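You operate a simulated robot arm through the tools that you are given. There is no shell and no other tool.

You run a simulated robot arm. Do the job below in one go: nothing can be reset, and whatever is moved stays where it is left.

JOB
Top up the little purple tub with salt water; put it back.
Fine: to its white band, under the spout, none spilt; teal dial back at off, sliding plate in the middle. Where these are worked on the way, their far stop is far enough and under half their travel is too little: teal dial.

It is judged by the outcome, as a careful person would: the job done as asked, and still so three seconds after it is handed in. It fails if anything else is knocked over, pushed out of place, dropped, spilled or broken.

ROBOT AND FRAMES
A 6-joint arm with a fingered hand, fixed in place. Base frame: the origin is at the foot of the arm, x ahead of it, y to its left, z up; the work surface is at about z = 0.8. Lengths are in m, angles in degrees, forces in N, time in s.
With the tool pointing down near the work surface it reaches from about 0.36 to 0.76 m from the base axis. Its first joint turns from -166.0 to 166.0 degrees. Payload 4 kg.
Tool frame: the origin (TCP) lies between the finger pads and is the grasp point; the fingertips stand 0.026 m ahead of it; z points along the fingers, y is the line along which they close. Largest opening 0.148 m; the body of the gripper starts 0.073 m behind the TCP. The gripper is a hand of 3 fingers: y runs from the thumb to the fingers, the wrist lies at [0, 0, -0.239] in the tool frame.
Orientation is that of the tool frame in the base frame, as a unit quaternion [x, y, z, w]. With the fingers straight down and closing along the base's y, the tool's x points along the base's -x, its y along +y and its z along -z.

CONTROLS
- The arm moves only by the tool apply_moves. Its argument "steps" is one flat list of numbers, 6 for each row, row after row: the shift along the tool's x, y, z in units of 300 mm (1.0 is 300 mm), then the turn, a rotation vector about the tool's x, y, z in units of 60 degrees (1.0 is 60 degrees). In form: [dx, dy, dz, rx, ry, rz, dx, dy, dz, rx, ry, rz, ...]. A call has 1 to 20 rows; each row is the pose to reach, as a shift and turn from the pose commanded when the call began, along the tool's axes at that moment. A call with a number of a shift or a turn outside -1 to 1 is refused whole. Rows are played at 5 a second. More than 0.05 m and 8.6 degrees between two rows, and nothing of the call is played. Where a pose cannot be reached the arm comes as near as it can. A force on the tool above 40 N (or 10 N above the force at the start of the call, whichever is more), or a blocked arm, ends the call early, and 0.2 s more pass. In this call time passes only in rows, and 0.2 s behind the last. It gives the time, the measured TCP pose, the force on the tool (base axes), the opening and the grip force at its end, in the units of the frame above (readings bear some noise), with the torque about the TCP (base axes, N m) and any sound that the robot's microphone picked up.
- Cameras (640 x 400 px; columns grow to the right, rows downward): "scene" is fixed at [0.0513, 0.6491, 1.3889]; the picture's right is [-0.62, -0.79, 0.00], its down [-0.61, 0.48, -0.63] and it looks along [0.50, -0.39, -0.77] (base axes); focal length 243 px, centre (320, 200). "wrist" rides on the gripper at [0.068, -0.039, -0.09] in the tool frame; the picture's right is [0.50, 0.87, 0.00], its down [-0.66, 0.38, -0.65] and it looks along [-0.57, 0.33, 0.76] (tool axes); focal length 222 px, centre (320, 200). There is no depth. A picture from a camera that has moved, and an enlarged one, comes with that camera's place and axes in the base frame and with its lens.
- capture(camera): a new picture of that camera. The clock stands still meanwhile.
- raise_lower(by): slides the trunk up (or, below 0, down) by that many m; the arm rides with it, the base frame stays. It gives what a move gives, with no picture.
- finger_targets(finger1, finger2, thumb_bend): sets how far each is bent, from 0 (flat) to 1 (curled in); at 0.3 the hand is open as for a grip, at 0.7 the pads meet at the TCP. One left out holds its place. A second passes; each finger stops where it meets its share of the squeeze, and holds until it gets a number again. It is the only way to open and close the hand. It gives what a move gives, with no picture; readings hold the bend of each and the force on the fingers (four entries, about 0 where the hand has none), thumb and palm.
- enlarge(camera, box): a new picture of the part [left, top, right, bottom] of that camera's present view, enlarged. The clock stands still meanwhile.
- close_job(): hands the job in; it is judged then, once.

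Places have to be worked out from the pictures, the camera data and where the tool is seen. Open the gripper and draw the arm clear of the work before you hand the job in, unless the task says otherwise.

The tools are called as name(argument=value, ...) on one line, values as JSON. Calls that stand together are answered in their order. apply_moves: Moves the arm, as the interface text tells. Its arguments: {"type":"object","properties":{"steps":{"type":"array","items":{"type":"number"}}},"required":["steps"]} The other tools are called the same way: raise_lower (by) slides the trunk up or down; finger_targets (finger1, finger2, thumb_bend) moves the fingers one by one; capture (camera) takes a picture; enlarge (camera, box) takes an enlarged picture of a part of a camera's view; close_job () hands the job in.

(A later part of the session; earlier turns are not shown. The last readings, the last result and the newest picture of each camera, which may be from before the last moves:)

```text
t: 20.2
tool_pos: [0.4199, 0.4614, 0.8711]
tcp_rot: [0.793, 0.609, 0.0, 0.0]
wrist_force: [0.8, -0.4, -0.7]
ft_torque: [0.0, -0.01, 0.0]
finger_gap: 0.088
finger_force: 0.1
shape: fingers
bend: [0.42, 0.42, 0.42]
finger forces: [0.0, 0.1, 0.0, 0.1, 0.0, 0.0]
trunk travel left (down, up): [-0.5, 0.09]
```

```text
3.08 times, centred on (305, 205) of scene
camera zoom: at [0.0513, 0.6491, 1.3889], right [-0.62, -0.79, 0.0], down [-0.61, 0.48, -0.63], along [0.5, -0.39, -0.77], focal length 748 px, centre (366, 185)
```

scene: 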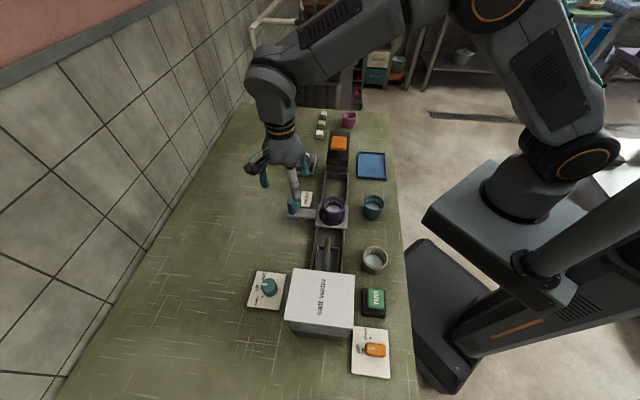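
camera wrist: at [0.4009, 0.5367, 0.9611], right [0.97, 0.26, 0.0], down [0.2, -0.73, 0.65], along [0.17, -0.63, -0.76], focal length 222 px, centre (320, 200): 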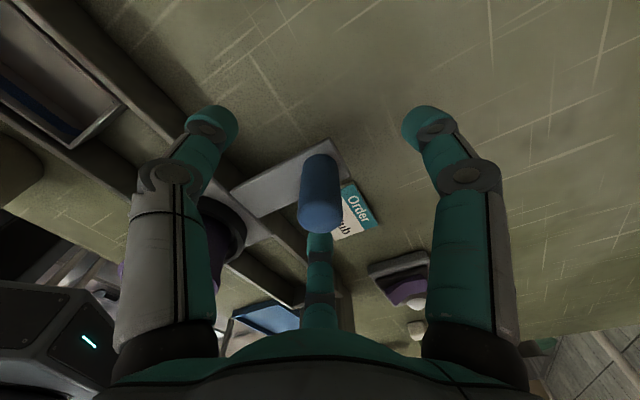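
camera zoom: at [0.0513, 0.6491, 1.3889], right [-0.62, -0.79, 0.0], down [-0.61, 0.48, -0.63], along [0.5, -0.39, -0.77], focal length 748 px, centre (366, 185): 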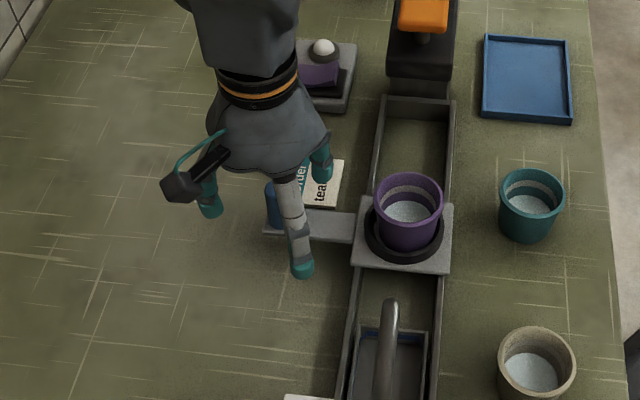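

The post is laterally centred but about 4 mm toward the camera side; I shift by that, then close on it.

apply_moves(steps=[0.006, -0.0035, 0, 0, 0, 0, 0.0115, -0.0067, 0, 0, 0, 0])

finger_targets(finger1=0.7, finger2=0.7, thumb_bend=0.7)

capture(camera="wrist")

enlarge(camera="scene", box=[240, 140, 370, 270])

```text
t: 20.8
tool_pos: [0.4199, 0.4655, 0.872]
tcp_rot: [0.793, 0.609, 0.0, 0.0]
wrist_force: [0.5, 0.0, -0.5]
ft_torque: [0.0, 0.02, -0.01]
finger_gap: 0.0881
finger_force: 0.1
shape: fingers
bend: [0.42, 0.42, 0.42]
finger forces: [0.1, 0.0, 0.0, 0.0, 0.1, 0.1]
trunk travel left (down, up): [-0.5, 0.09]
```

```text
t: 21.8
tool_pos: [0.4198, 0.4643, 0.8716]
tcp_rot: [0.793, 0.609, 0.0, 0.0]
wrist_force: [-0.6, -2.0, -2.5]
ft_torque: [-0.07, 0.05, -0.01]
finger_gap: 0.0101
finger_force: 7.5
shape: fingers
bend: [0.66, 0.62, 0.67]
finger forces: [2.8, 7.5, 0.1, 0.0, 5.4, 0.0]
trunk travel left (down, up): [-0.5, 0.09]
```

```text
taken
camera wrist: at [0.3998, 0.5405, 0.9612], right [0.97, 0.26, 0.0], down [0.2, -0.73, 0.65], along [0.17, -0.63, -0.76], focal length 222 px, centre (320, 200)
```

wrist: 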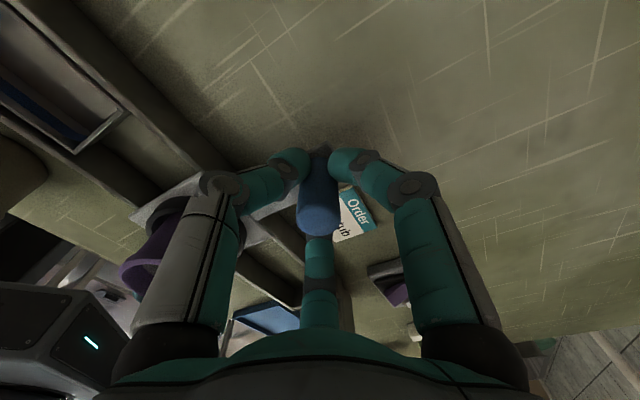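

```text
3.08 times, centred on (305, 205) of scene
camera zoom: at [0.0513, 0.6491, 1.3889], right [-0.62, -0.79, 0.0], down [-0.61, 0.48, -0.63], along [0.5, -0.39, -0.77], focal length 748 px, centre (366, 185)
```

zoom: 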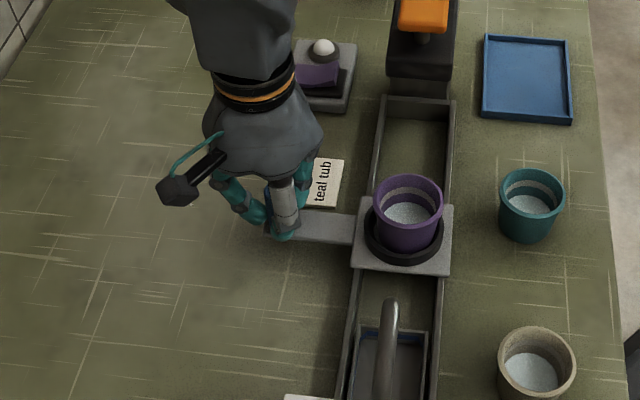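

The handle is held and the plate has not moved. I slide it slowly 0.10 m along the rail toward the spout.

apply_moves(steps=[0.0033, -0.0058, 0, 0, 0, 0, 0.0116, -0.0202, 0, 0, 0, 0, 0.0249, -0.0434, 0, 0, 0, 0, 0.0416, -0.0723, 0, 0, 0, 0, 0.0598, -0.104, 0, 0, 0, 0, 0.0798, -0.1387, 0, 0, 0, 0, 0.0997, -0.1734, 0, 0, 0, 0, 0.118, -0.2052, 0, 0, 0, 0, 0.1346, -0.2341, 0, 0, 0, 0, 0.1479, -0.2572, 0, 0, 0, 0, 0.1579, -0.2746, 0, 0, 0, 0, 0.1637, -0.2847, 0, 0, 0, 0, 0.1662, -0.289, 0, 0, 0, 0])

enlarge(camera="scene", box=[240, 190, 390, 320])

capture(camera="wrist")

```text
t: 24.6
tool_pos: [0.3498, 0.535, 0.871]
tcp_rot: [0.793, 0.609, 0.0, -0.001]
wrist_force: [-2.1, -2.5, -3.9]
ft_torque: [-0.02, 0.01, -0.03]
finger_gap: 0.0098
finger_force: 7.9
shape: fingers
bend: [0.67, 0.62, 0.67]
finger forces: [2.8, 6.8, 0.1, 0.1, 5.5, 0.0]
trunk travel left (down, up): [-0.5, 0.09]
```

```text
3.08 times, centred on (315, 255) of scene
camera zoom: at [0.0513, 0.6491, 1.3889], right [-0.62, -0.79, 0.0], down [-0.61, 0.48, -0.63], along [0.5, -0.39, -0.77], focal length 748 px, centre (335, 31)
```

zoom: 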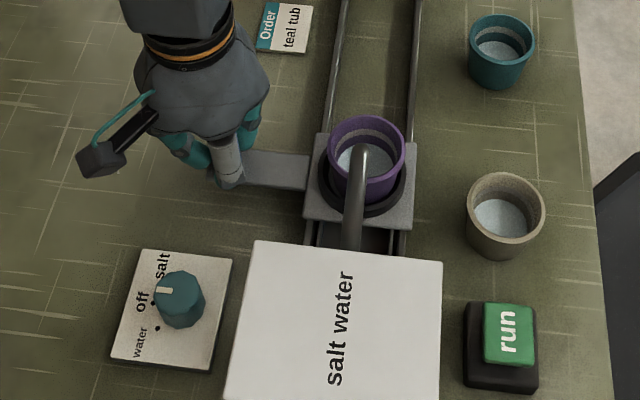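

```text
taken
camera wrist: at [0.3294, 0.6113, 0.9617], right [0.97, 0.26, 0.0], down [0.2, -0.73, 0.65], along [0.17, -0.63, -0.76], focal length 222 px, centre (320, 200)
```

wrist: 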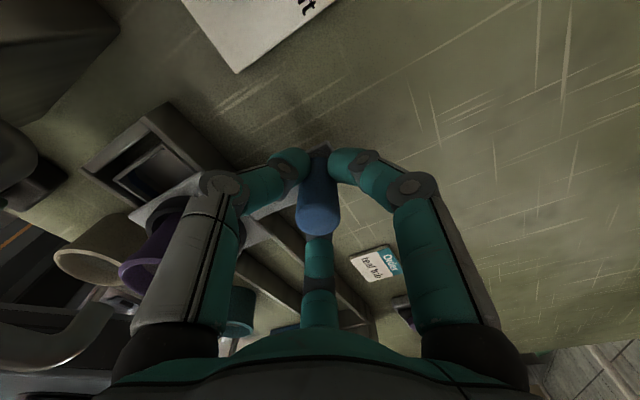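

No stop yet; the spout tip (higher up) still lies ~3 cm further toward the tank than the tub centre. I slide another 0.03 m gently, watching for the end stop.

apply_moves(steps=[0.0025, -0.0043, 0, 0, 0, 0, 0.0075, -0.013, 0, 0, 0, 0, 0.015, -0.026, 0, 0, 0, 0, 0.0225, -0.039, 0, 0, 0, 0, 0.03, -0.052, 0, 0, 0, 0, 0.0375, -0.065, 0, 0, 0, 0, 0.0445, -0.077, 0, 0, 0, 0, 0.05, -0.0867, 0, 0, 0, 0])

enlarge(camera="scene", box=[240, 190, 390, 320])

enlarge(camera="wrist", box=[0, 60, 260, 300])

```text
t: 26.4
tool_pos: [0.3293, 0.5568, 0.8726]
tcp_rot: [0.793, 0.609, 0.0, 0.0]
wrist_force: [1.5, -6.3, -2.7]
ft_torque: [-0.11, -0.01, 0.03]
finger_gap: 0.0097
finger_force: 7.9
shape: fingers
bend: [0.67, 0.61, 0.67]
finger forces: [2.8, 8.7, 0.0, 0.0, 3.3, 0.0]
trunk travel left (down, up): [-0.5, 0.09]
```

```text
3.08 times, centred on (315, 255) of scene
camera zoom: at [0.0513, 0.6491, 1.3889], right [-0.62, -0.79, 0.0], down [-0.61, 0.48, -0.63], along [0.5, -0.39, -0.77], focal length 748 px, centre (335, 31)
```

zoom: 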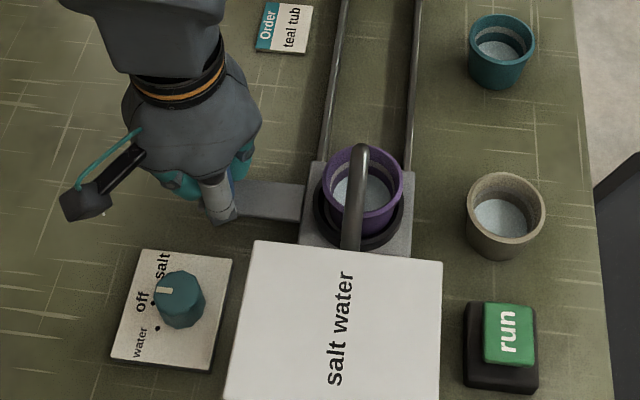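

```text
1.67 times, centred on (130, 180) of wrist
camera zoom: at [0.3089, 0.6318, 0.9616], right [0.97, 0.26, 0.0], down [0.2, -0.73, 0.65], along [0.17, -0.63, -0.76], focal length 370 px, centre (637, 233)
```

zoom: 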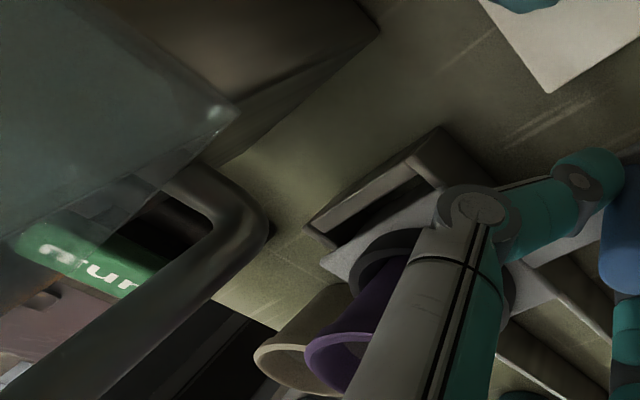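

The tub is now about under the spout, and a ~5 N resistance has appeared. I push a few mm more to confirm whether this is the end stop.

apply_moves(steps=[0.003, -0.0052, 0, 0, 0, 0, 0.006, -0.0104, 0, 0, 0, 0, 0.0085, -0.0147, 0, 0, 0, 0])

enlarge(camera="scene", box=[290, 210, 360, 280])

```text
t: 27.2
tool_pos: [0.3249, 0.5606, 0.873]
tcp_rot: [0.793, 0.609, 0.0, 0.0]
wrist_force: [4.6, -9.8, 0.8]
ft_torque: [-0.23, -0.15, 0.02]
finger_gap: 0.0038
finger_force: 6.6
shape: fingers
bend: [0.68, 0.59, 0.69]
finger forces: [1.3, 11.5, 0.0, 0.0, 0.8, 0.0]
trunk travel left (down, up): [-0.5, 0.09]
```

```text
5.71 times, centred on (325, 245) of scene
camera zoom: at [0.0513, 0.6491, 1.3889], right [-0.62, -0.79, 0.0], down [-0.61, 0.48, -0.63], along [0.5, -0.39, -0.77], focal length 1389 px, centre (291, -57)
```

zoom: 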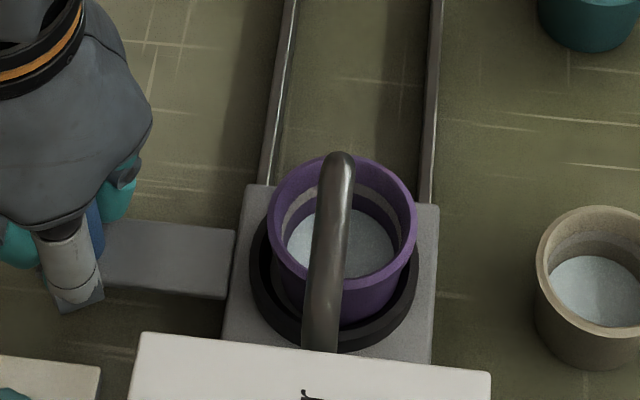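

The hand moved but the plate did not, so this is the far stop. I relax back ~5 mm so nothing is strained, then open the fingers.

apply_moves(steps=[-0.004, 0.007, 0, 0, 0, 0, -0.0083, 0.0145, 0, 0, 0, 0])

finger_targets(finger1=0.42, finger2=0.42, thumb_bend=0.42)

enlarge(camera="scene", box=[240, 190, 390, 320])

capture(camera="wrist")

```text
t: 27.8
tool_pos: [0.3283, 0.5569, 0.872]
tcp_rot: [0.793, 0.609, 0.0, 0.0]
wrist_force: [-0.6, -1.4, 1.1]
ft_torque: [-0.03, -0.03, -0.02]
finger_gap: 0.0044
finger_force: 7.7
shape: fingers
bend: [0.68, 0.6, 0.69]
finger forces: [2.1, 7.9, 0.0, 0.0, 5.3, 0.1]
trunk travel left (down, up): [-0.5, 0.09]
```

```text
t: 28.8
tool_pos: [0.3287, 0.5573, 0.8705]
tcp_rot: [0.793, 0.609, 0.0, 0.0]
wrist_force: [-0.9, 0.1, 0.1]
ft_torque: [0.0, -0.02, -0.01]
finger_gap: 0.0879
finger_force: 0.0
shape: fingers
bend: [0.42, 0.42, 0.42]
finger forces: [0.0, 0.1, 0.0, 0.0, 0.0, 0.1]
trunk travel left (down, up): [-0.5, 0.09]
```

```text
3.08 times, centred on (315, 255) of scene
camera zoom: at [0.0513, 0.6491, 1.3889], right [-0.62, -0.79, 0.0], down [-0.61, 0.48, -0.63], along [0.5, -0.39, -0.77], focal length 748 px, centre (335, 31)
```

zoom: 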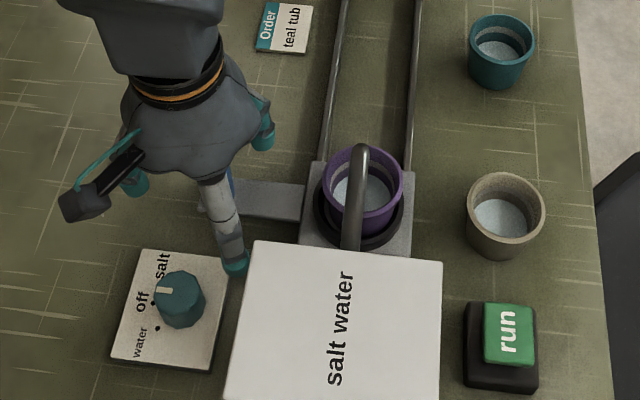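

```text
taken
camera wrist: at [0.3086, 0.6327, 0.9617], right [0.97, 0.26, 0.0], down [0.2, -0.73, 0.65], along [0.17, -0.63, -0.76], focal length 222 px, centre (320, 200)
```

wrist: 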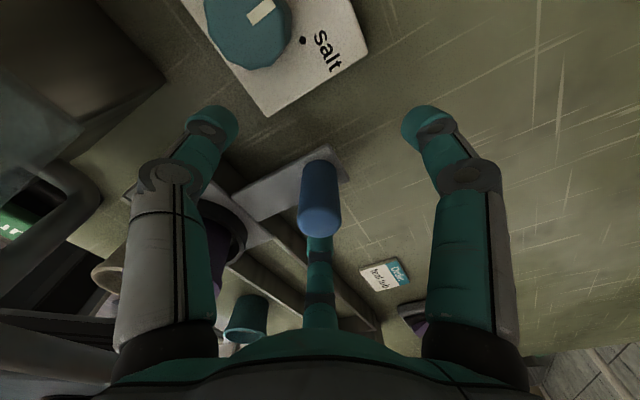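

The plate stays put at the spout. I raise the hand clear, then move over the teal dial (≈(0.280, 0.618), top z≈0.84), pre-turning the hand -22° so no finger will point at the tank during the dial turn.

apply_moves(steps=[0, 0, -0.08, 0, 0, 0, 0, 0, -0.17, 0, 0, 0, 0, 0, -0.25, 0, 0, 0, 0, 0, -0.333, 0, 0, 0, 0.03, -0.042, -0.333, 0, 0, -0.073, 0.061, -0.084, -0.333, 0, 0, -0.147, 0.092, -0.126, -0.333, 0, 0, -0.22, 0.122, -0.167, -0.333, 0, 0, -0.293, 0.153, -0.209, -0.333, 0, 0, -0.367])

capture(camera="wrist")

capture(camera="scene")

```text
t: 30.8
tool_pos: [0.2785, 0.6185, 0.9702]
tcp_rot: [0.662, 0.75, 0.0, 0.0]
wrist_force: [-0.2, 0.6, 0.8]
ft_torque: [-0.01, 0.04, 0.01]
finger_gap: 0.0879
finger_force: 0.0
shape: fingers
bend: [0.42, 0.42, 0.42]
finger forces: [0.1, 0.0, 0.0, 0.0, 0.0, 0.0]
trunk travel left (down, up): [-0.5, 0.09]
```

```text
taken
camera wrist: at [0.2325, 0.6803, 1.0613], right [0.8, 0.6, 0.0], down [0.46, -0.6, 0.65], along [0.39, -0.52, -0.76], focal length 222 px, centre (320, 200)
```

wrist: 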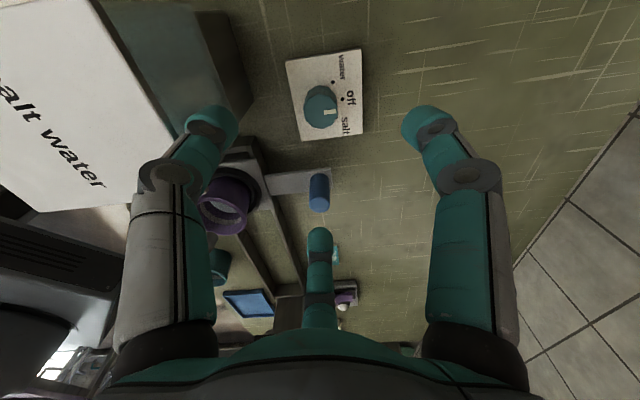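

```text
taken
```

scene: 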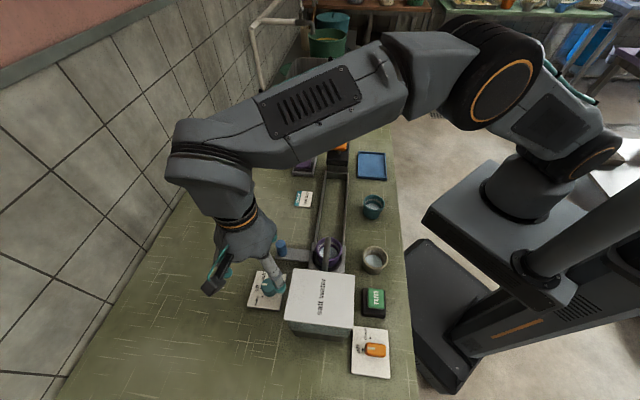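

The scene camera still sees the tub under the spout. I zoom on the dial to centre on it.

enlarge(camera="wrist", box=[260, 30, 400, 160])

enlarge(camera="scene", box=[290, 215, 360, 285])

```text
3.08 times, centred on (330, 95) of wrist
camera zoom: at [0.2325, 0.6803, 1.0613], right [0.8, 0.6, 0.0], down [0.46, -0.6, 0.65], along [0.39, -0.52, -0.76], focal length 684 px, centre (289, 523)
```

zoom: 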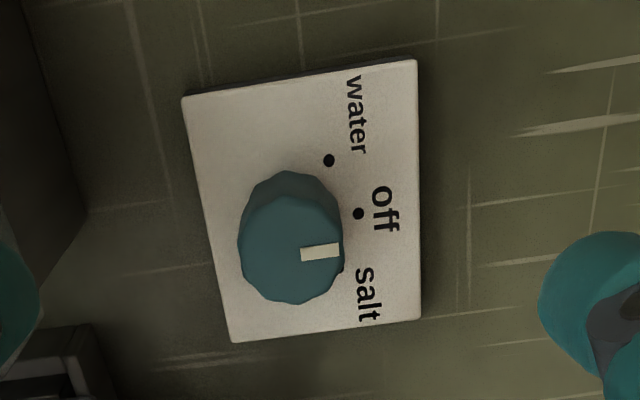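

```text
5.71 times, centred on (325, 250) of scene
camera zoom: at [0.0513, 0.6491, 1.3889], right [-0.62, -0.79, 0.0], down [-0.61, 0.48, -0.63], along [0.5, -0.39, -0.77], focal length 1389 px, centre (291, -86)
```

zoom: 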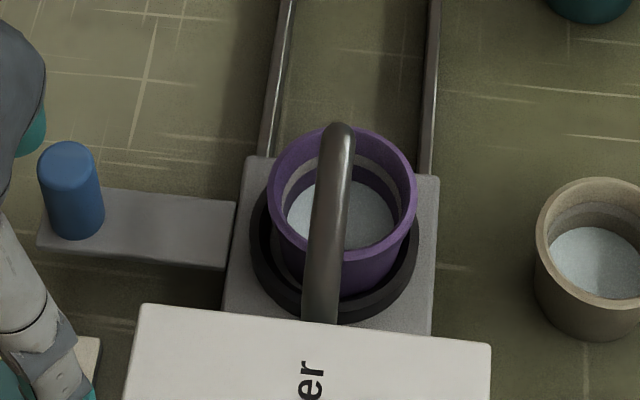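

Knob centre ≈(0.279, 0.6185), top ≈0.836, radius ≈17 mm; off points to +e2, salt 45° clockwise seen from above. I close the fingers part way first so the knuckles keep clear of the tank.

finger_targets(finger1=0.52, finger2=0.52, thumb_bend=0.52)

apply_moves(steps=[0.001, 0, 0.06, 0, 0, 0, 0.001, 0, 0.12, 0, 0, 0, 0.001, 0, 0.18, 0, 0, 0, 0.001, 0, 0.24, 0, 0, 0, 0.001, 0, 0.29, 0, 0, 0])

capture(camera="wrist")

enlarge(camera="scene", box=[200, 210, 340, 330])

```text
t: 31.8
tool_pos: [0.28, 0.6165, 0.9708]
tcp_rot: [0.662, 0.749, 0.0, 0.0]
wrist_force: [0.0, 0.0, 0.0]
ft_torque: [-0.02, 0.01, -0.01]
finger_gap: 0.0561
finger_force: 0.0
shape: fingers
bend: [0.52, 0.52, 0.52]
finger forces: [0.0, 0.0, 0.0, 0.0, 0.1, 0.0]
trunk travel left (down, up): [-0.5, 0.09]
```

```text
t: 33.0
tool_pos: [0.2805, 0.6158, 0.8846]
tcp_rot: [0.663, 0.749, 0.0, 0.0]
wrist_force: [0.6, -0.9, 0.2]
ft_torque: [-0.02, 0.01, -0.03]
finger_gap: 0.056
finger_force: 0.0
shape: fingers
bend: [0.52, 0.52, 0.52]
finger forces: [0.0, 0.0, 0.0, 0.1, 0.1, 0.0]
trunk travel left (down, up): [-0.5, 0.09]
```

```text
taken
camera wrist: at [0.233, 0.6796, 0.9741], right [0.8, 0.6, 0.0], down [0.46, -0.6, 0.65], along [0.39, -0.52, -0.76], focal length 222 px, centre (320, 200)
```

wrist: 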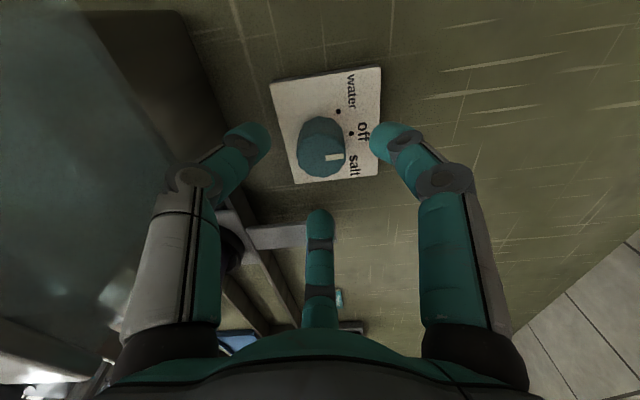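

```text
3.33 times, centred on (270, 270) of scene
camera zoom: at [0.0513, 0.6491, 1.3889], right [-0.62, -0.79, 0.0], down [-0.61, 0.48, -0.63], along [0.5, -0.39, -0.77], focal length 810 px, centre (487, -33)
```

zoom: 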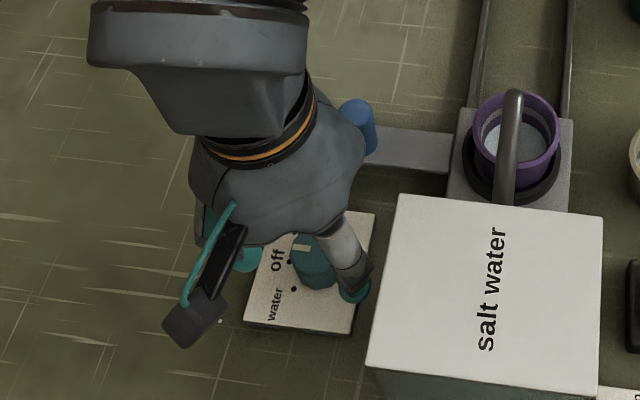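

The knob is centred under the hand within ~1–2 mm and the thumb clears the tank. I descend the last 40 mm gently.

apply_moves(steps=[0, 0, 0.035, 0, 0, 0, 0, 0, 0.07, 0, 0, 0, 0, 0, 0.1, 0, 0, 0, 0, 0, 0.125, 0, 0, 0, 0, 0, 0.137, 0, 0, 0])

enlarge(camera="wrist", box=[190, 60, 450, 260])

enlarge(camera="scene", box=[200, 210, 340, 330])

```text
t: 34.2
tool_pos: [0.2797, 0.6177, 0.8459]
tcp_rot: [0.662, 0.749, 0.002, 0.0]
wrist_force: [0.1, -0.1, 11.3]
ft_torque: [0.46, -0.24, 0.01]
finger_gap: 0.0559
finger_force: 6.0
shape: fingers
bend: [0.52, 0.52, 0.52]
finger forces: [11.5, 0.1, 0.1, 0.0, 0.0, 0.1]
trunk travel left (down, up): [-0.5, 0.09]
```

```text
2.00 times, centred on (320, 160) of wrist
camera zoom: at [0.2332, 0.6804, 0.9357], right [0.8, 0.6, 0.0], down [0.45, -0.61, 0.65], along [0.39, -0.52, -0.76], focal length 444 px, centre (320, 280)
```

zoom: 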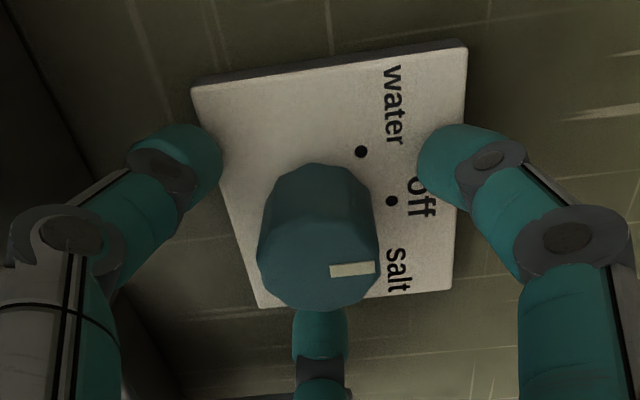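

```text
3.33 times, centred on (270, 270) of scene
camera zoom: at [0.0513, 0.6491, 1.3889], right [-0.62, -0.79, 0.0], down [-0.61, 0.48, -0.63], along [0.5, -0.39, -0.77], focal length 810 px, centre (487, -33)
```

zoom: 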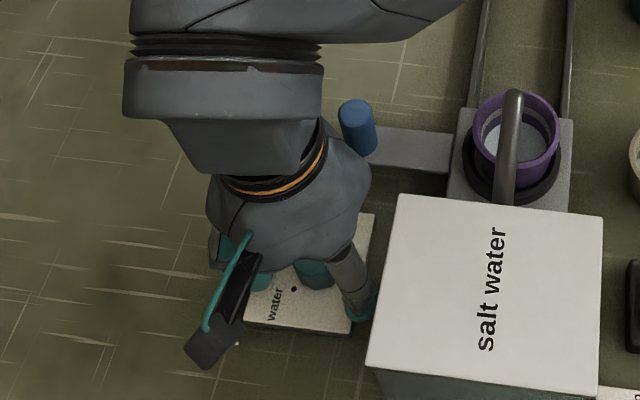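

Finger 1's tip touched the dial card (tips reach ~36 mm below the TCP), so I raise 8 mm, keeping about 18 mm of overlap with the knob, and then close.

apply_moves(steps=[0, 0, -0.012, 0, 0, 0, 0, 0, -0.025, 0, 0, 0, 0, 0, -0.03, 0, 0, 0])

finger_targets(finger1=0.7, finger2=0.7, thumb_bend=0.7)

enlarge(camera="wrist", box=[190, 60, 450, 260])

capture(camera="scene")

```text
t: 35.0
tool_pos: [0.2802, 0.6174, 0.8512]
tcp_rot: [0.663, 0.749, -0.001, 0.0]
wrist_force: [1.0, -0.3, -0.1]
ft_torque: [0.02, 0.0, -0.04]
finger_gap: 0.0556
finger_force: 0.0
shape: fingers
bend: [0.52, 0.52, 0.52]
finger forces: [0.0, 0.0, 0.1, 0.0, 0.0, 0.1]
trunk travel left (down, up): [-0.5, 0.09]
```

```text
t: 36.0
tool_pos: [0.2802, 0.6174, 0.853]
tcp_rot: [0.663, 0.749, 0.001, 0.0]
wrist_force: [-4.5, -0.2, -1.6]
ft_torque: [-0.04, 0.11, 0.01]
finger_gap: 0.0242
finger_force: 11.9
shape: fingers
bend: [0.61, 0.63, 0.64]
finger forces: [7.1, 6.3, 0.0, 0.0, 11.1, 0.0]
trunk travel left (down, up): [-0.5, 0.09]
```

```text
2.00 times, centred on (320, 160) of wrist
camera zoom: at [0.2326, 0.6802, 0.9421], right [0.8, 0.6, 0.0], down [0.46, -0.6, 0.65], along [0.39, -0.52, -0.76], focal length 444 px, centre (320, 280)
```

zoom: 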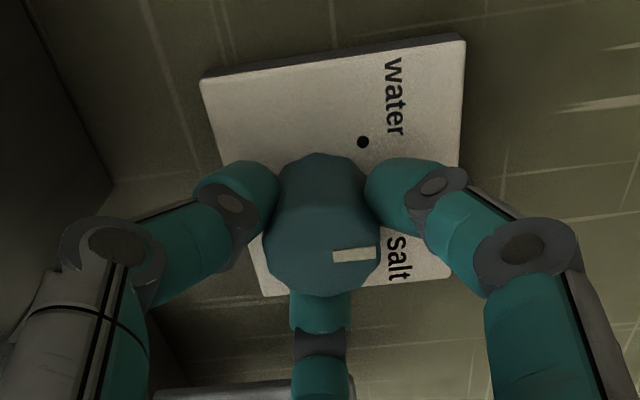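

```text
taken
```

scene: 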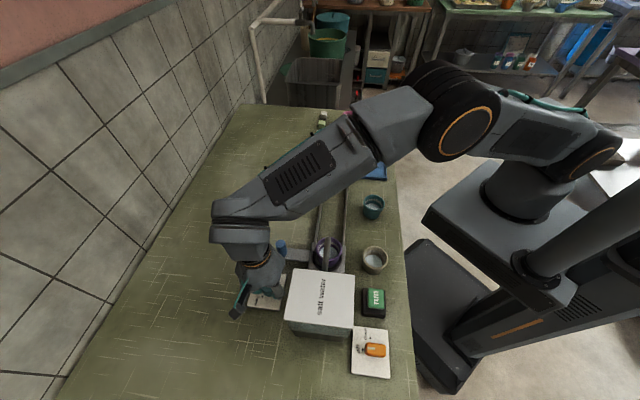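

The knob is gripped squarely. I take a baseline close-up of the tub's level before opening the valve.

enlarge(camera="scene", box=[305, 230, 350, 275])

```text
8.89 times, centred on (328, 252) of scene
camera zoom: at [0.0513, 0.6491, 1.3889], right [-0.62, -0.79, 0.0], down [-0.61, 0.48, -0.63], along [0.5, -0.39, -0.77], focal length 2161 px, centre (253, -267)
```

zoom: 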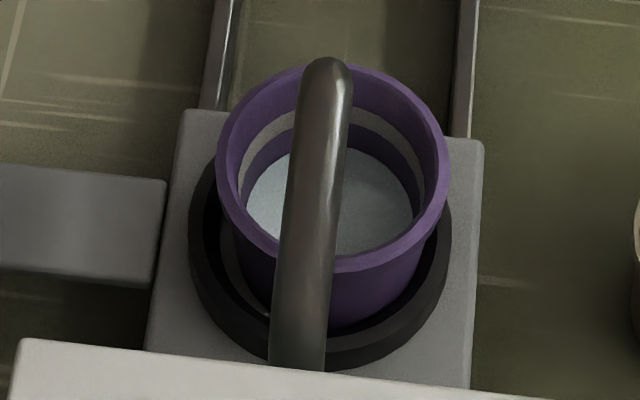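

Baseline: liquid sits clearly below the white band, and the spout outlet (≈e1 0.158) lines up with the tub centre. I turn the dial clockwise toward "salt" by 45° and check at once.

apply_moves(steps=[0, 0, 0, 0, 0, 0.125, 0, 0, 0, 0, 0, 0.25, 0, 0, 0, 0, 0, 0.375, 0, 0, 0, 0, 0, 0.5, 0, 0, 0, 0, 0, 0.625, 0, 0, 0, 0, 0, 0.75])

enlarge(camera="scene", box=[305, 230, 350, 275])

capture(camera="wrist")

capture(camera="scene")

```text
t: 37.4
tool_pos: [0.2789, 0.6192, 0.8513]
tcp_rot: [0.899, 0.438, 0.0, 0.001]
wrist_force: [-5.7, 1.0, -5.4]
ft_torque: [0.01, 0.13, 0.01]
finger_gap: 0.0241
finger_force: 12.5
shape: fingers
bend: [0.62, 0.62, 0.63]
finger forces: [6.2, 6.8, 0.1, 0.1, 12.1, 0.0]
trunk travel left (down, up): [-0.5, 0.09]
```

```text
8.89 times, centred on (328, 252) of scene
camera zoom: at [0.0513, 0.6491, 1.3889], right [-0.62, -0.79, 0.0], down [-0.61, 0.48, -0.63], along [0.5, -0.39, -0.77], focal length 2161 px, centre (253, -267)
```

zoom: 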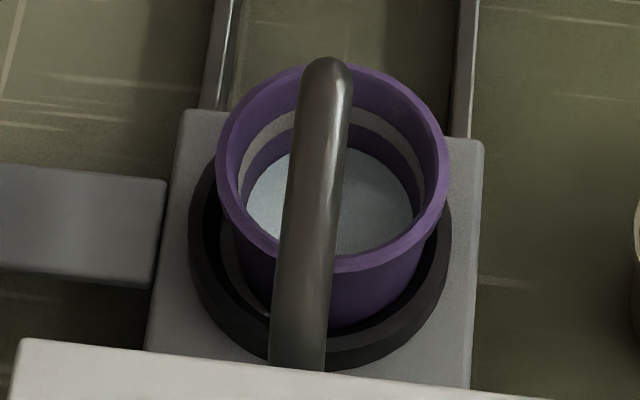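

```text
taken
camera wrist: at [0.2904, 0.6958, 0.9425], right [0.99, -0.14, 0.0], down [-0.11, -0.75, 0.65], along [-0.09, -0.65, -0.76], focal length 222 px, centre (320, 200)
```

wrist: 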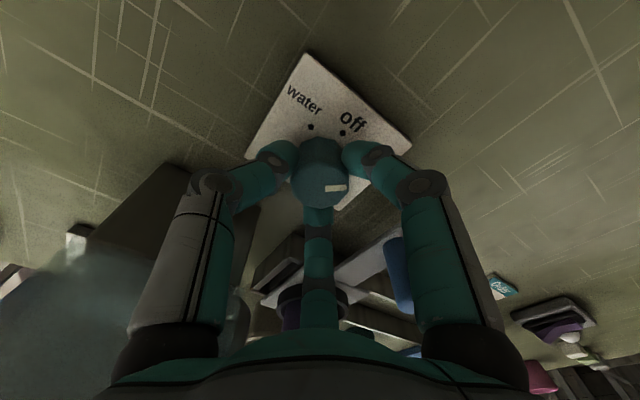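

```text
taken
```

scene: 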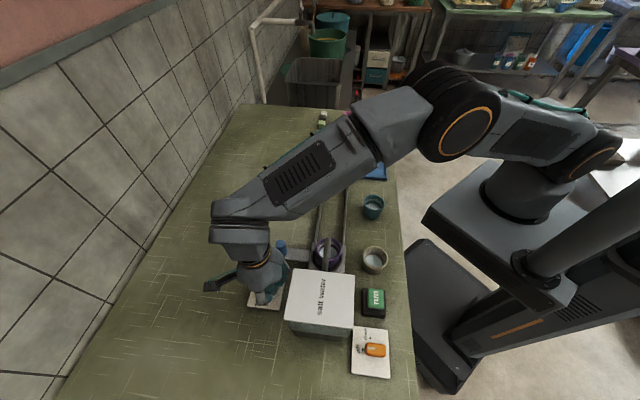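

The dial has turned 45° (the pointer moved with the hand) but no stream shows and there was no sound. I hold about a second to see whether flow starts by itself.

apply_moves(steps=[0, 0, 0, 0, 0, 0.02, 0, 0, 0, 0, 0, 0.04, 0, 0, 0, 0, 0, 0.06])

enlarge(camera="scene", box=[305, 230, 350, 275])

enlarge(camera="wrist", box=[220, 50, 440, 250])

```text
t: 38.2
tool_pos: [0.2793, 0.6185, 0.8521]
tcp_rot: [0.912, 0.41, 0.0, 0.0]
wrist_force: [-4.9, 2.5, -4.7]
ft_torque: [0.07, 0.13, 0.01]
finger_gap: 0.0241
finger_force: 12.1
shape: fingers
bend: [0.62, 0.62, 0.63]
finger forces: [6.3, 6.3, 0.1, 0.0, 12.1, 0.1]
trunk travel left (down, up): [-0.5, 0.09]
```

```text
8.89 times, centred on (328, 252) of scene
camera zoom: at [0.0513, 0.6491, 1.3889], right [-0.62, -0.79, 0.0], down [-0.61, 0.48, -0.63], along [0.5, -0.39, -0.77], focal length 2161 px, centre (253, -267)
```

zoom: 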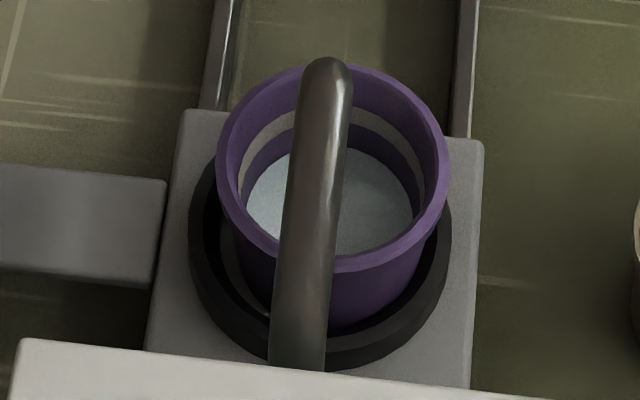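

```text
2.00 times, centred on (330, 150) of wrist
camera zoom: at [0.295, 0.6949, 0.9424], right [0.98, -0.2, 0.0], down [-0.15, -0.74, 0.65], along [-0.13, -0.64, -0.76], focal length 444 px, centre (300, 300)
```

zoom: 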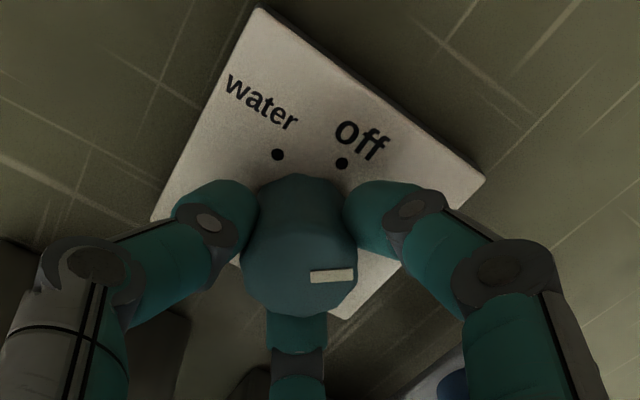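

Still no flow at 49° and no stop torque felt. I turn a little further in small steps to feel for the dial's far stop.

apply_moves(steps=[0, 0, 0, 0, 0, 0.05, 0, 0, 0, 0, 0, 0.1, 0, 0, 0, 0, 0, 0.15])

enlarge(camera="scene", box=[305, 230, 350, 275])

enlarge(camera="wrist", box=[220, 50, 440, 250])

enlarge(camera="scene", box=[200, 210, 340, 330])

```text
t: 39.0
tool_pos: [0.2786, 0.6182, 0.8524]
tcp_rot: [0.942, 0.337, 0.0, 0.001]
wrist_force: [-6.4, 0.6, -2.3]
ft_torque: [0.0, 0.16, 0.11]
finger_gap: 0.0239
finger_force: 12.6
shape: fingers
bend: [0.62, 0.63, 0.63]
finger forces: [7.4, 6.1, 0.0, 0.0, 11.5, 0.0]
trunk travel left (down, up): [-0.5, 0.09]
```

```text
8.89 times, centred on (328, 252) of scene
camera zoom: at [0.0513, 0.6491, 1.3889], right [-0.62, -0.79, 0.0], down [-0.61, 0.48, -0.63], along [0.5, -0.39, -0.77], focal length 2161 px, centre (253, -267)
```

zoom: 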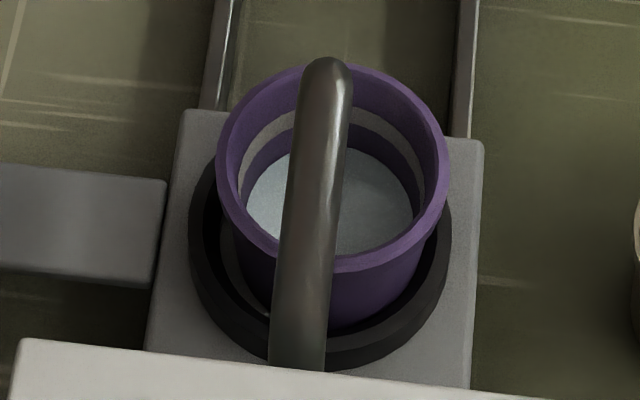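

```text
2.00 times, centred on (330, 150) of wrist
camera zoom: at [0.3064, 0.6914, 0.9424], right [0.94, -0.35, 0.0], down [-0.27, -0.71, 0.65], along [-0.23, -0.61, -0.76], focal length 444 px, centre (300, 300)
```

zoom: 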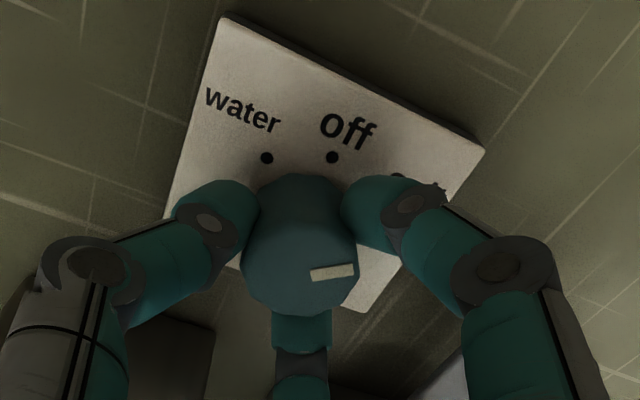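

```text
3.33 times, centred on (270, 270) of scene
camera zoom: at [0.0513, 0.6491, 1.3889], right [-0.62, -0.79, 0.0], down [-0.61, 0.48, -0.63], along [0.5, -0.39, -0.77], focal length 810 px, centre (487, -33)
```

zoom: 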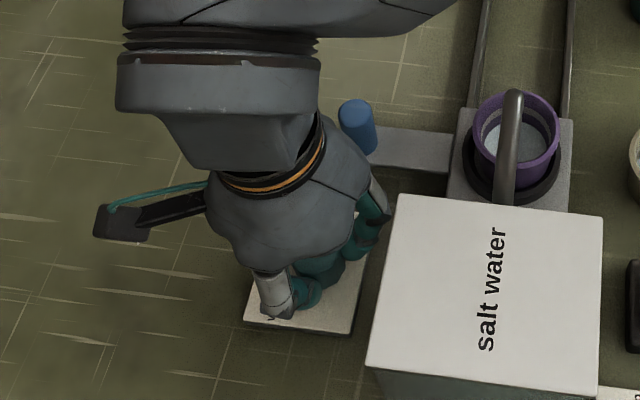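

Torque has risen to 0.11 N·m at about 57°, so the dial is at its salt stop, yet nothing flows. While I still hold the dial I relax the twist and wait two seconds in case there is a lag.

apply_moves(steps=[0, 0, 0, 0, 0, -0.02, 0, 0, 0, 0, 0, -0.03, 0, 0, 0, 0, 0, -0.03, 0, 0, 0, 0, 0, -0.03, 0, 0, 0, 0, 0, -0.03, 0, 0, 0, 0, 0, -0.03, 0, 0, 0, 0, 0, -0.03, 0, 0, 0, 0, 0, -0.03])

enlarge(camera="scene", box=[305, 230, 350, 275])

enlarge(camera="scene", box=[340, 270, 410, 390])

```text
t: 40.8
tool_pos: [0.2783, 0.6187, 0.8519]
tcp_rot: [0.936, 0.352, 0.0, 0.0]
wrist_force: [-7.6, 2.6, -0.9]
ft_torque: [0.03, 0.2, 0.09]
finger_gap: 0.0236
finger_force: 12.5
shape: fingers
bend: [0.62, 0.63, 0.63]
finger forces: [6.6, 6.5, 0.0, 0.1, 12.4, 0.0]
trunk travel left (down, up): [-0.5, 0.09]
```

```text
8.89 times, centred on (328, 252) of scene
camera zoom: at [0.0513, 0.6491, 1.3889], right [-0.62, -0.79, 0.0], down [-0.61, 0.48, -0.63], along [0.5, -0.39, -0.77], focal length 2161 px, centre (253, -267)
```

zoom: 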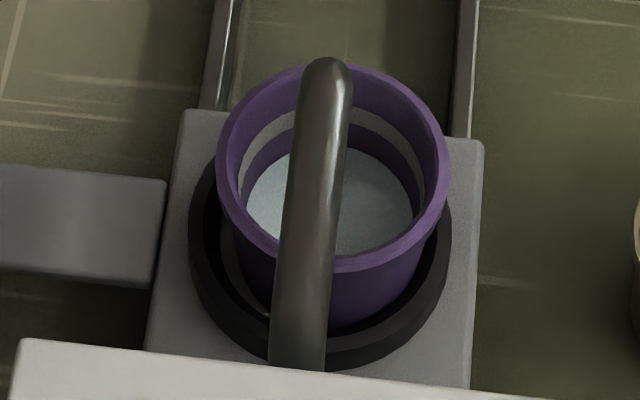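

```text
3.33 times, centred on (375, 330) of scene
camera zoom: at [0.0513, 0.6491, 1.3889], right [-0.62, -0.79, 0.0], down [-0.61, 0.48, -0.63], along [0.5, -0.39, -0.77], focal length 810 px, centre (137, -233)
```

zoom: 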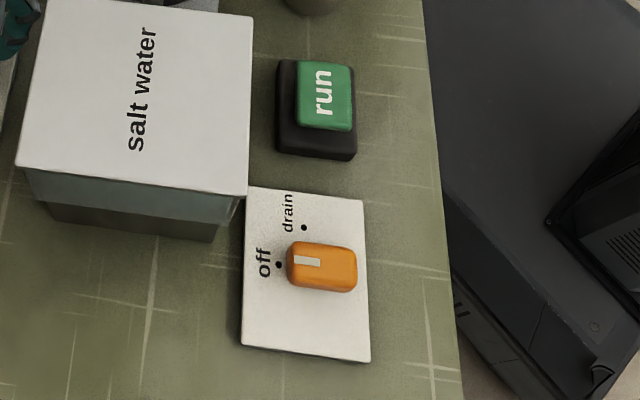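

Still no flow, so the green "run" button is evidently needed. To keep control of the flow I first return the dial to off, so that pressing run cannot start an unattended fill.

apply_moves(steps=[0, 0, 0, 0, 0, -0.133, 0, 0, 0, 0, 0, -0.266, 0, 0, 0, 0, 0, -0.399, 0, 0, 0, 0, 0, -0.532, 0, 0, 0, 0, 0, -0.665, 0, 0, 0, 0, 0, -0.798, 0, 0, 0, 0, 0, -0.9, 0, 0, 0, 0, 0, -0.93])

enlarge(camera="wrist", box=[220, 50, 440, 250])

enlarge(camera="scene", box=[305, 230, 350, 275])

```text
t: 42.6
tool_pos: [0.2793, 0.6179, 0.8521]
tcp_rot: [0.662, 0.75, 0.0, 0.0]
wrist_force: [-3.9, 1.7, -1.6]
ft_torque: [-0.01, 0.1, 0.04]
finger_gap: 0.0244
finger_force: 12.1
shape: fingers
bend: [0.62, 0.63, 0.64]
finger forces: [7.7, 6.4, 0.0, 0.1, 10.0, 0.0]
trunk travel left (down, up): [-0.5, 0.09]
```

```text
2.00 times, centred on (330, 150) of wrist
camera zoom: at [0.2328, 0.6805, 0.9423], right [0.8, 0.6, 0.0], down [0.46, -0.6, 0.65], along [0.39, -0.52, -0.76], focal length 444 px, centre (300, 300)
```

zoom: 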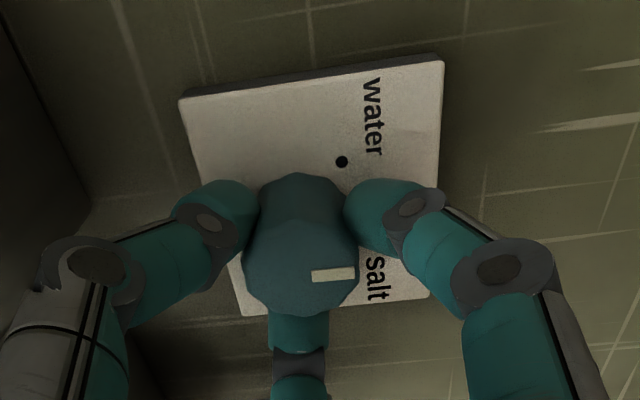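

```text
8.89 times, centred on (328, 252) of scene
camera zoom: at [0.0513, 0.6491, 1.3889], right [-0.62, -0.79, 0.0], down [-0.61, 0.48, -0.63], along [0.5, -0.39, -0.77], focal length 2161 px, centre (253, -267)
```

zoom: 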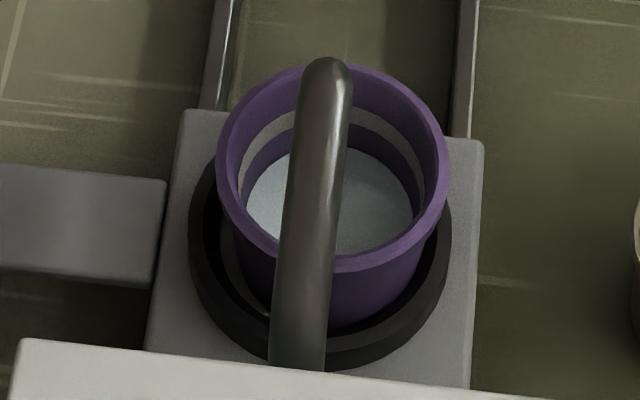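

The pointer is back near off (maybe a few degrees toward salt). I release, raise, and check the dial, then head to the run button.

finger_targets(finger1=0.5, finger2=0.5, thumb_bend=0.5)

apply_moves(steps=[0, 0, -0.08, 0, 0, 0, 0, 0, -0.2, 0, 0, 0, 0, 0, -0.32, 0, 0, 0, 0, 0, -0.4, 0, 0, 0, 0, 0, -0.5, 0, 0, 0])

capture(camera="wrist")

enlarge(camera="wrist", box=[270, 20, 390, 130])

capture(camera="scene")

```text
t: 43.6
tool_pos: [0.2802, 0.6169, 0.8524]
tcp_rot: [0.663, 0.749, 0.0, 0.0]
wrist_force: [0.3, 0.1, 0.4]
ft_torque: [0.01, -0.02, -0.04]
finger_gap: 0.0615
finger_force: 0.0
shape: fingers
bend: [0.5, 0.5, 0.5]
finger forces: [0.0, 0.0, 0.1, 0.0, 0.1, 0.0]
trunk travel left (down, up): [-0.5, 0.09]
```

```text
t: 44.8
tool_pos: [0.28, 0.6168, 1.0023]
tcp_rot: [0.663, 0.749, 0.0, 0.0]
wrist_force: [0.5, 0.1, 0.0]
ft_torque: [-0.03, 0.0, 0.0]
finger_gap: 0.0616
finger_force: 0.0
shape: fingers
bend: [0.5, 0.5, 0.5]
finger forces: [0.1, 0.0, 0.1, 0.0, 0.1, 0.1]
trunk travel left (down, up): [-0.5, 0.09]
```

```text
taken
camera wrist: at [0.2329, 0.6805, 1.0929], right [0.8, 0.6, 0.0], down [0.46, -0.6, 0.65], along [0.39, -0.52, -0.76], focal length 222 px, centre (320, 200)
```

wrist: 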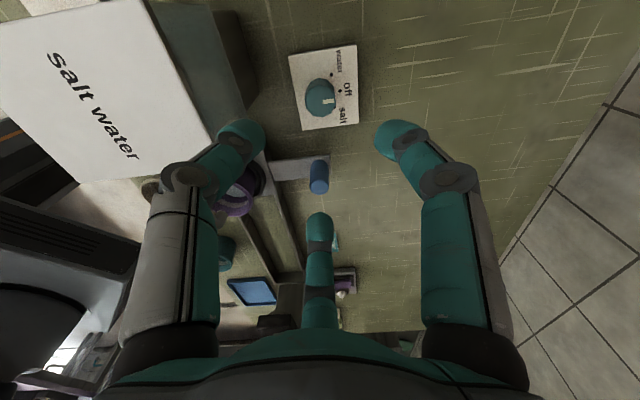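

```text
3.64 times, centred on (330, 75) of wrist
camera zoom: at [0.2329, 0.6805, 1.0929], right [0.8, 0.6, 0.0], down [0.46, -0.6, 0.65], along [0.39, -0.52, -0.76], focal length 808 px, centre (284, 654)
```

zoom: 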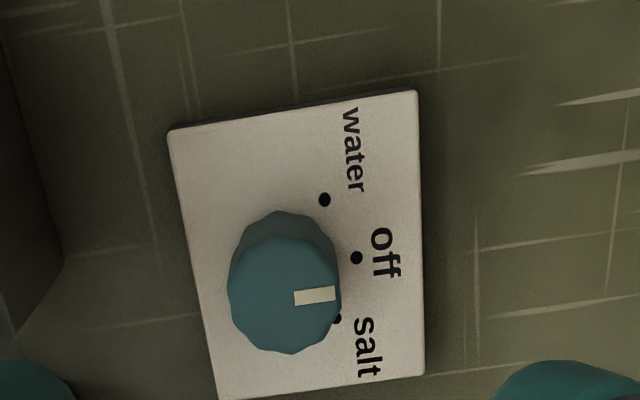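

```text
taken
```

scene: 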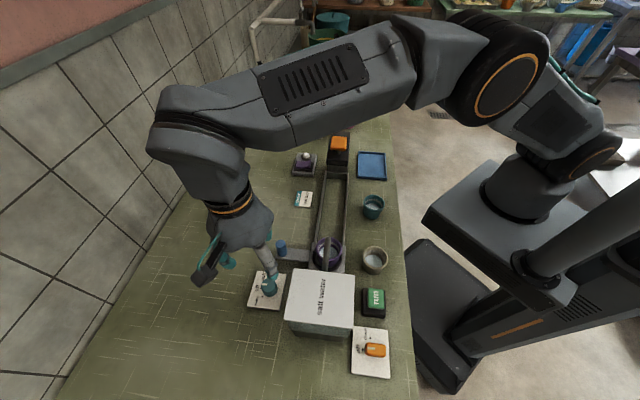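

The dial reads off within a degree or so. Run's top is about (0.109, 0.449, 0.847). I raise over the tank and travel there, turning the hand back 38° so the thumb faces away from the tank.

apply_moves(steps=[0, 0, -0.07, 0, 0, 0, 0, 0, -0.14, 0, 0, 0, -0.054, -0.0705, -0.14, 0, 0, -0.0703, -0.108, -0.141, -0.14, 0, 0, -0.1407, -0.162, -0.2116, -0.14, 0, 0, -0.211, -0.216, -0.282, -0.14, 0, 0, -0.2813, -0.27, -0.3527, -0.14, 0, 0, -0.3517, -0.324, -0.423, -0.14, 0, 0, -0.422, -0.3785, -0.4937, -0.14, 0, 0, -0.4923, -0.4326, -0.5643, -0.14, 0, 0, -0.5627, -0.4867, -0.6348, -0.14, 0, 0, -0.633])

finger_targets(finger1=0.7, finger2=0.7, thumb_bend=0.7)

capture(camera="wrist")

capture(camera="scene")

```text
t: 47.2
tool_pos: [0.1081, 0.4478, 1.0444]
tcp_rot: [0.382, 0.924, 0.0, 0.0]
wrist_force: [-0.3, 0.0, 0.0]
ft_torque: [0.01, 0.02, 0.03]
finger_gap: 0.0618
finger_force: 0.1
shape: fingers
bend: [0.5, 0.5, 0.5]
finger forces: [0.0, 0.0, 0.0, 0.0, 0.0, 0.1]
trunk travel left (down, up): [-0.5, 0.09]
```

```text
t: 48.2
tool_pos: [0.108, 0.4495, 1.0444]
tcp_rot: [0.383, 0.924, 0.0, 0.0]
wrist_force: [-0.1, -0.3, 0.0]
ft_torque: [-0.02, -0.04, -0.01]
finger_gap: 0.0003
finger_force: 0.1
shape: fingers
bend: [0.69, 0.69, 0.7]
finger forces: [0.0, 0.0, 0.1, 0.1, 0.0, 0.1]
trunk travel left (down, up): [-0.5, 0.09]
```

```text
taken
camera wrist: at [0.033, 0.47, 1.1343], right [0.26, 0.97, 0.0], down [0.73, -0.2, 0.65], along [0.63, -0.17, -0.76], focal length 222 px, centre (320, 200)
```

wrist: 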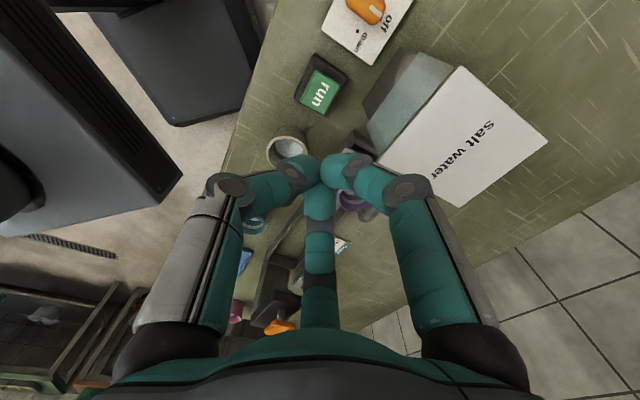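

```text
taken
```

scene: 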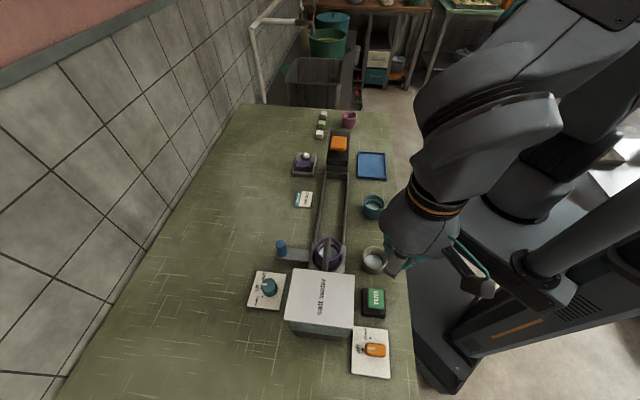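

Fingers are closed into a point and the run button is almost below. I zoom in to refine its place and height.

enlarge(camera="wrist", box=[250, 30, 390, 170])

enlarge(camera="scene", box=[345, 250, 415, 330])

```text
2.86 times, centred on (320, 100) of wrist
camera zoom: at [0.033, 0.47, 1.1343], right [0.26, 0.97, 0.0], down [0.73, -0.2, 0.65], along [0.63, -0.17, -0.76], focal length 635 px, centre (320, 486)
```

zoom: 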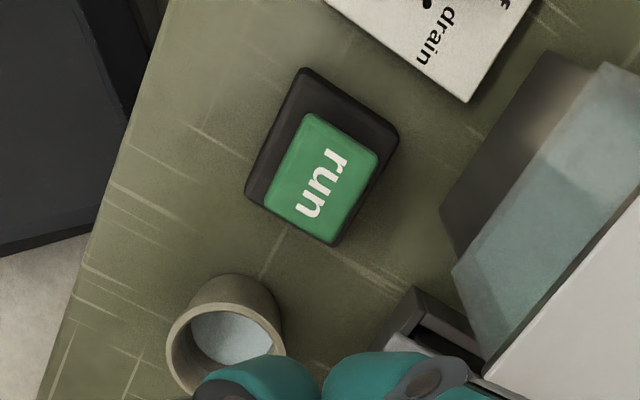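

```text
5.00 times, centred on (380, 290) of scene
camera zoom: at [0.0513, 0.6491, 1.3889], right [-0.62, -0.79, 0.0], down [-0.61, 0.48, -0.63], along [0.5, -0.39, -0.77], focal length 1216 px, centre (20, -250)
```

zoom: 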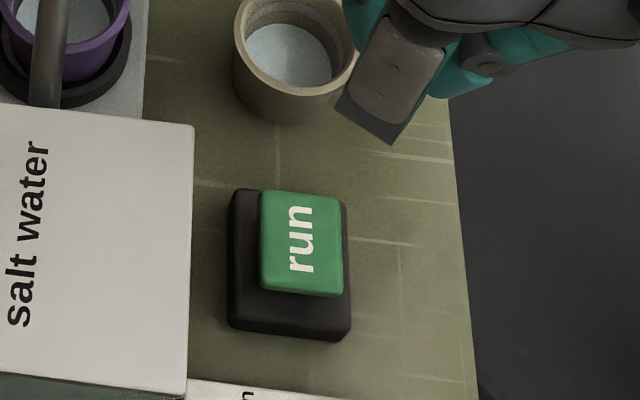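

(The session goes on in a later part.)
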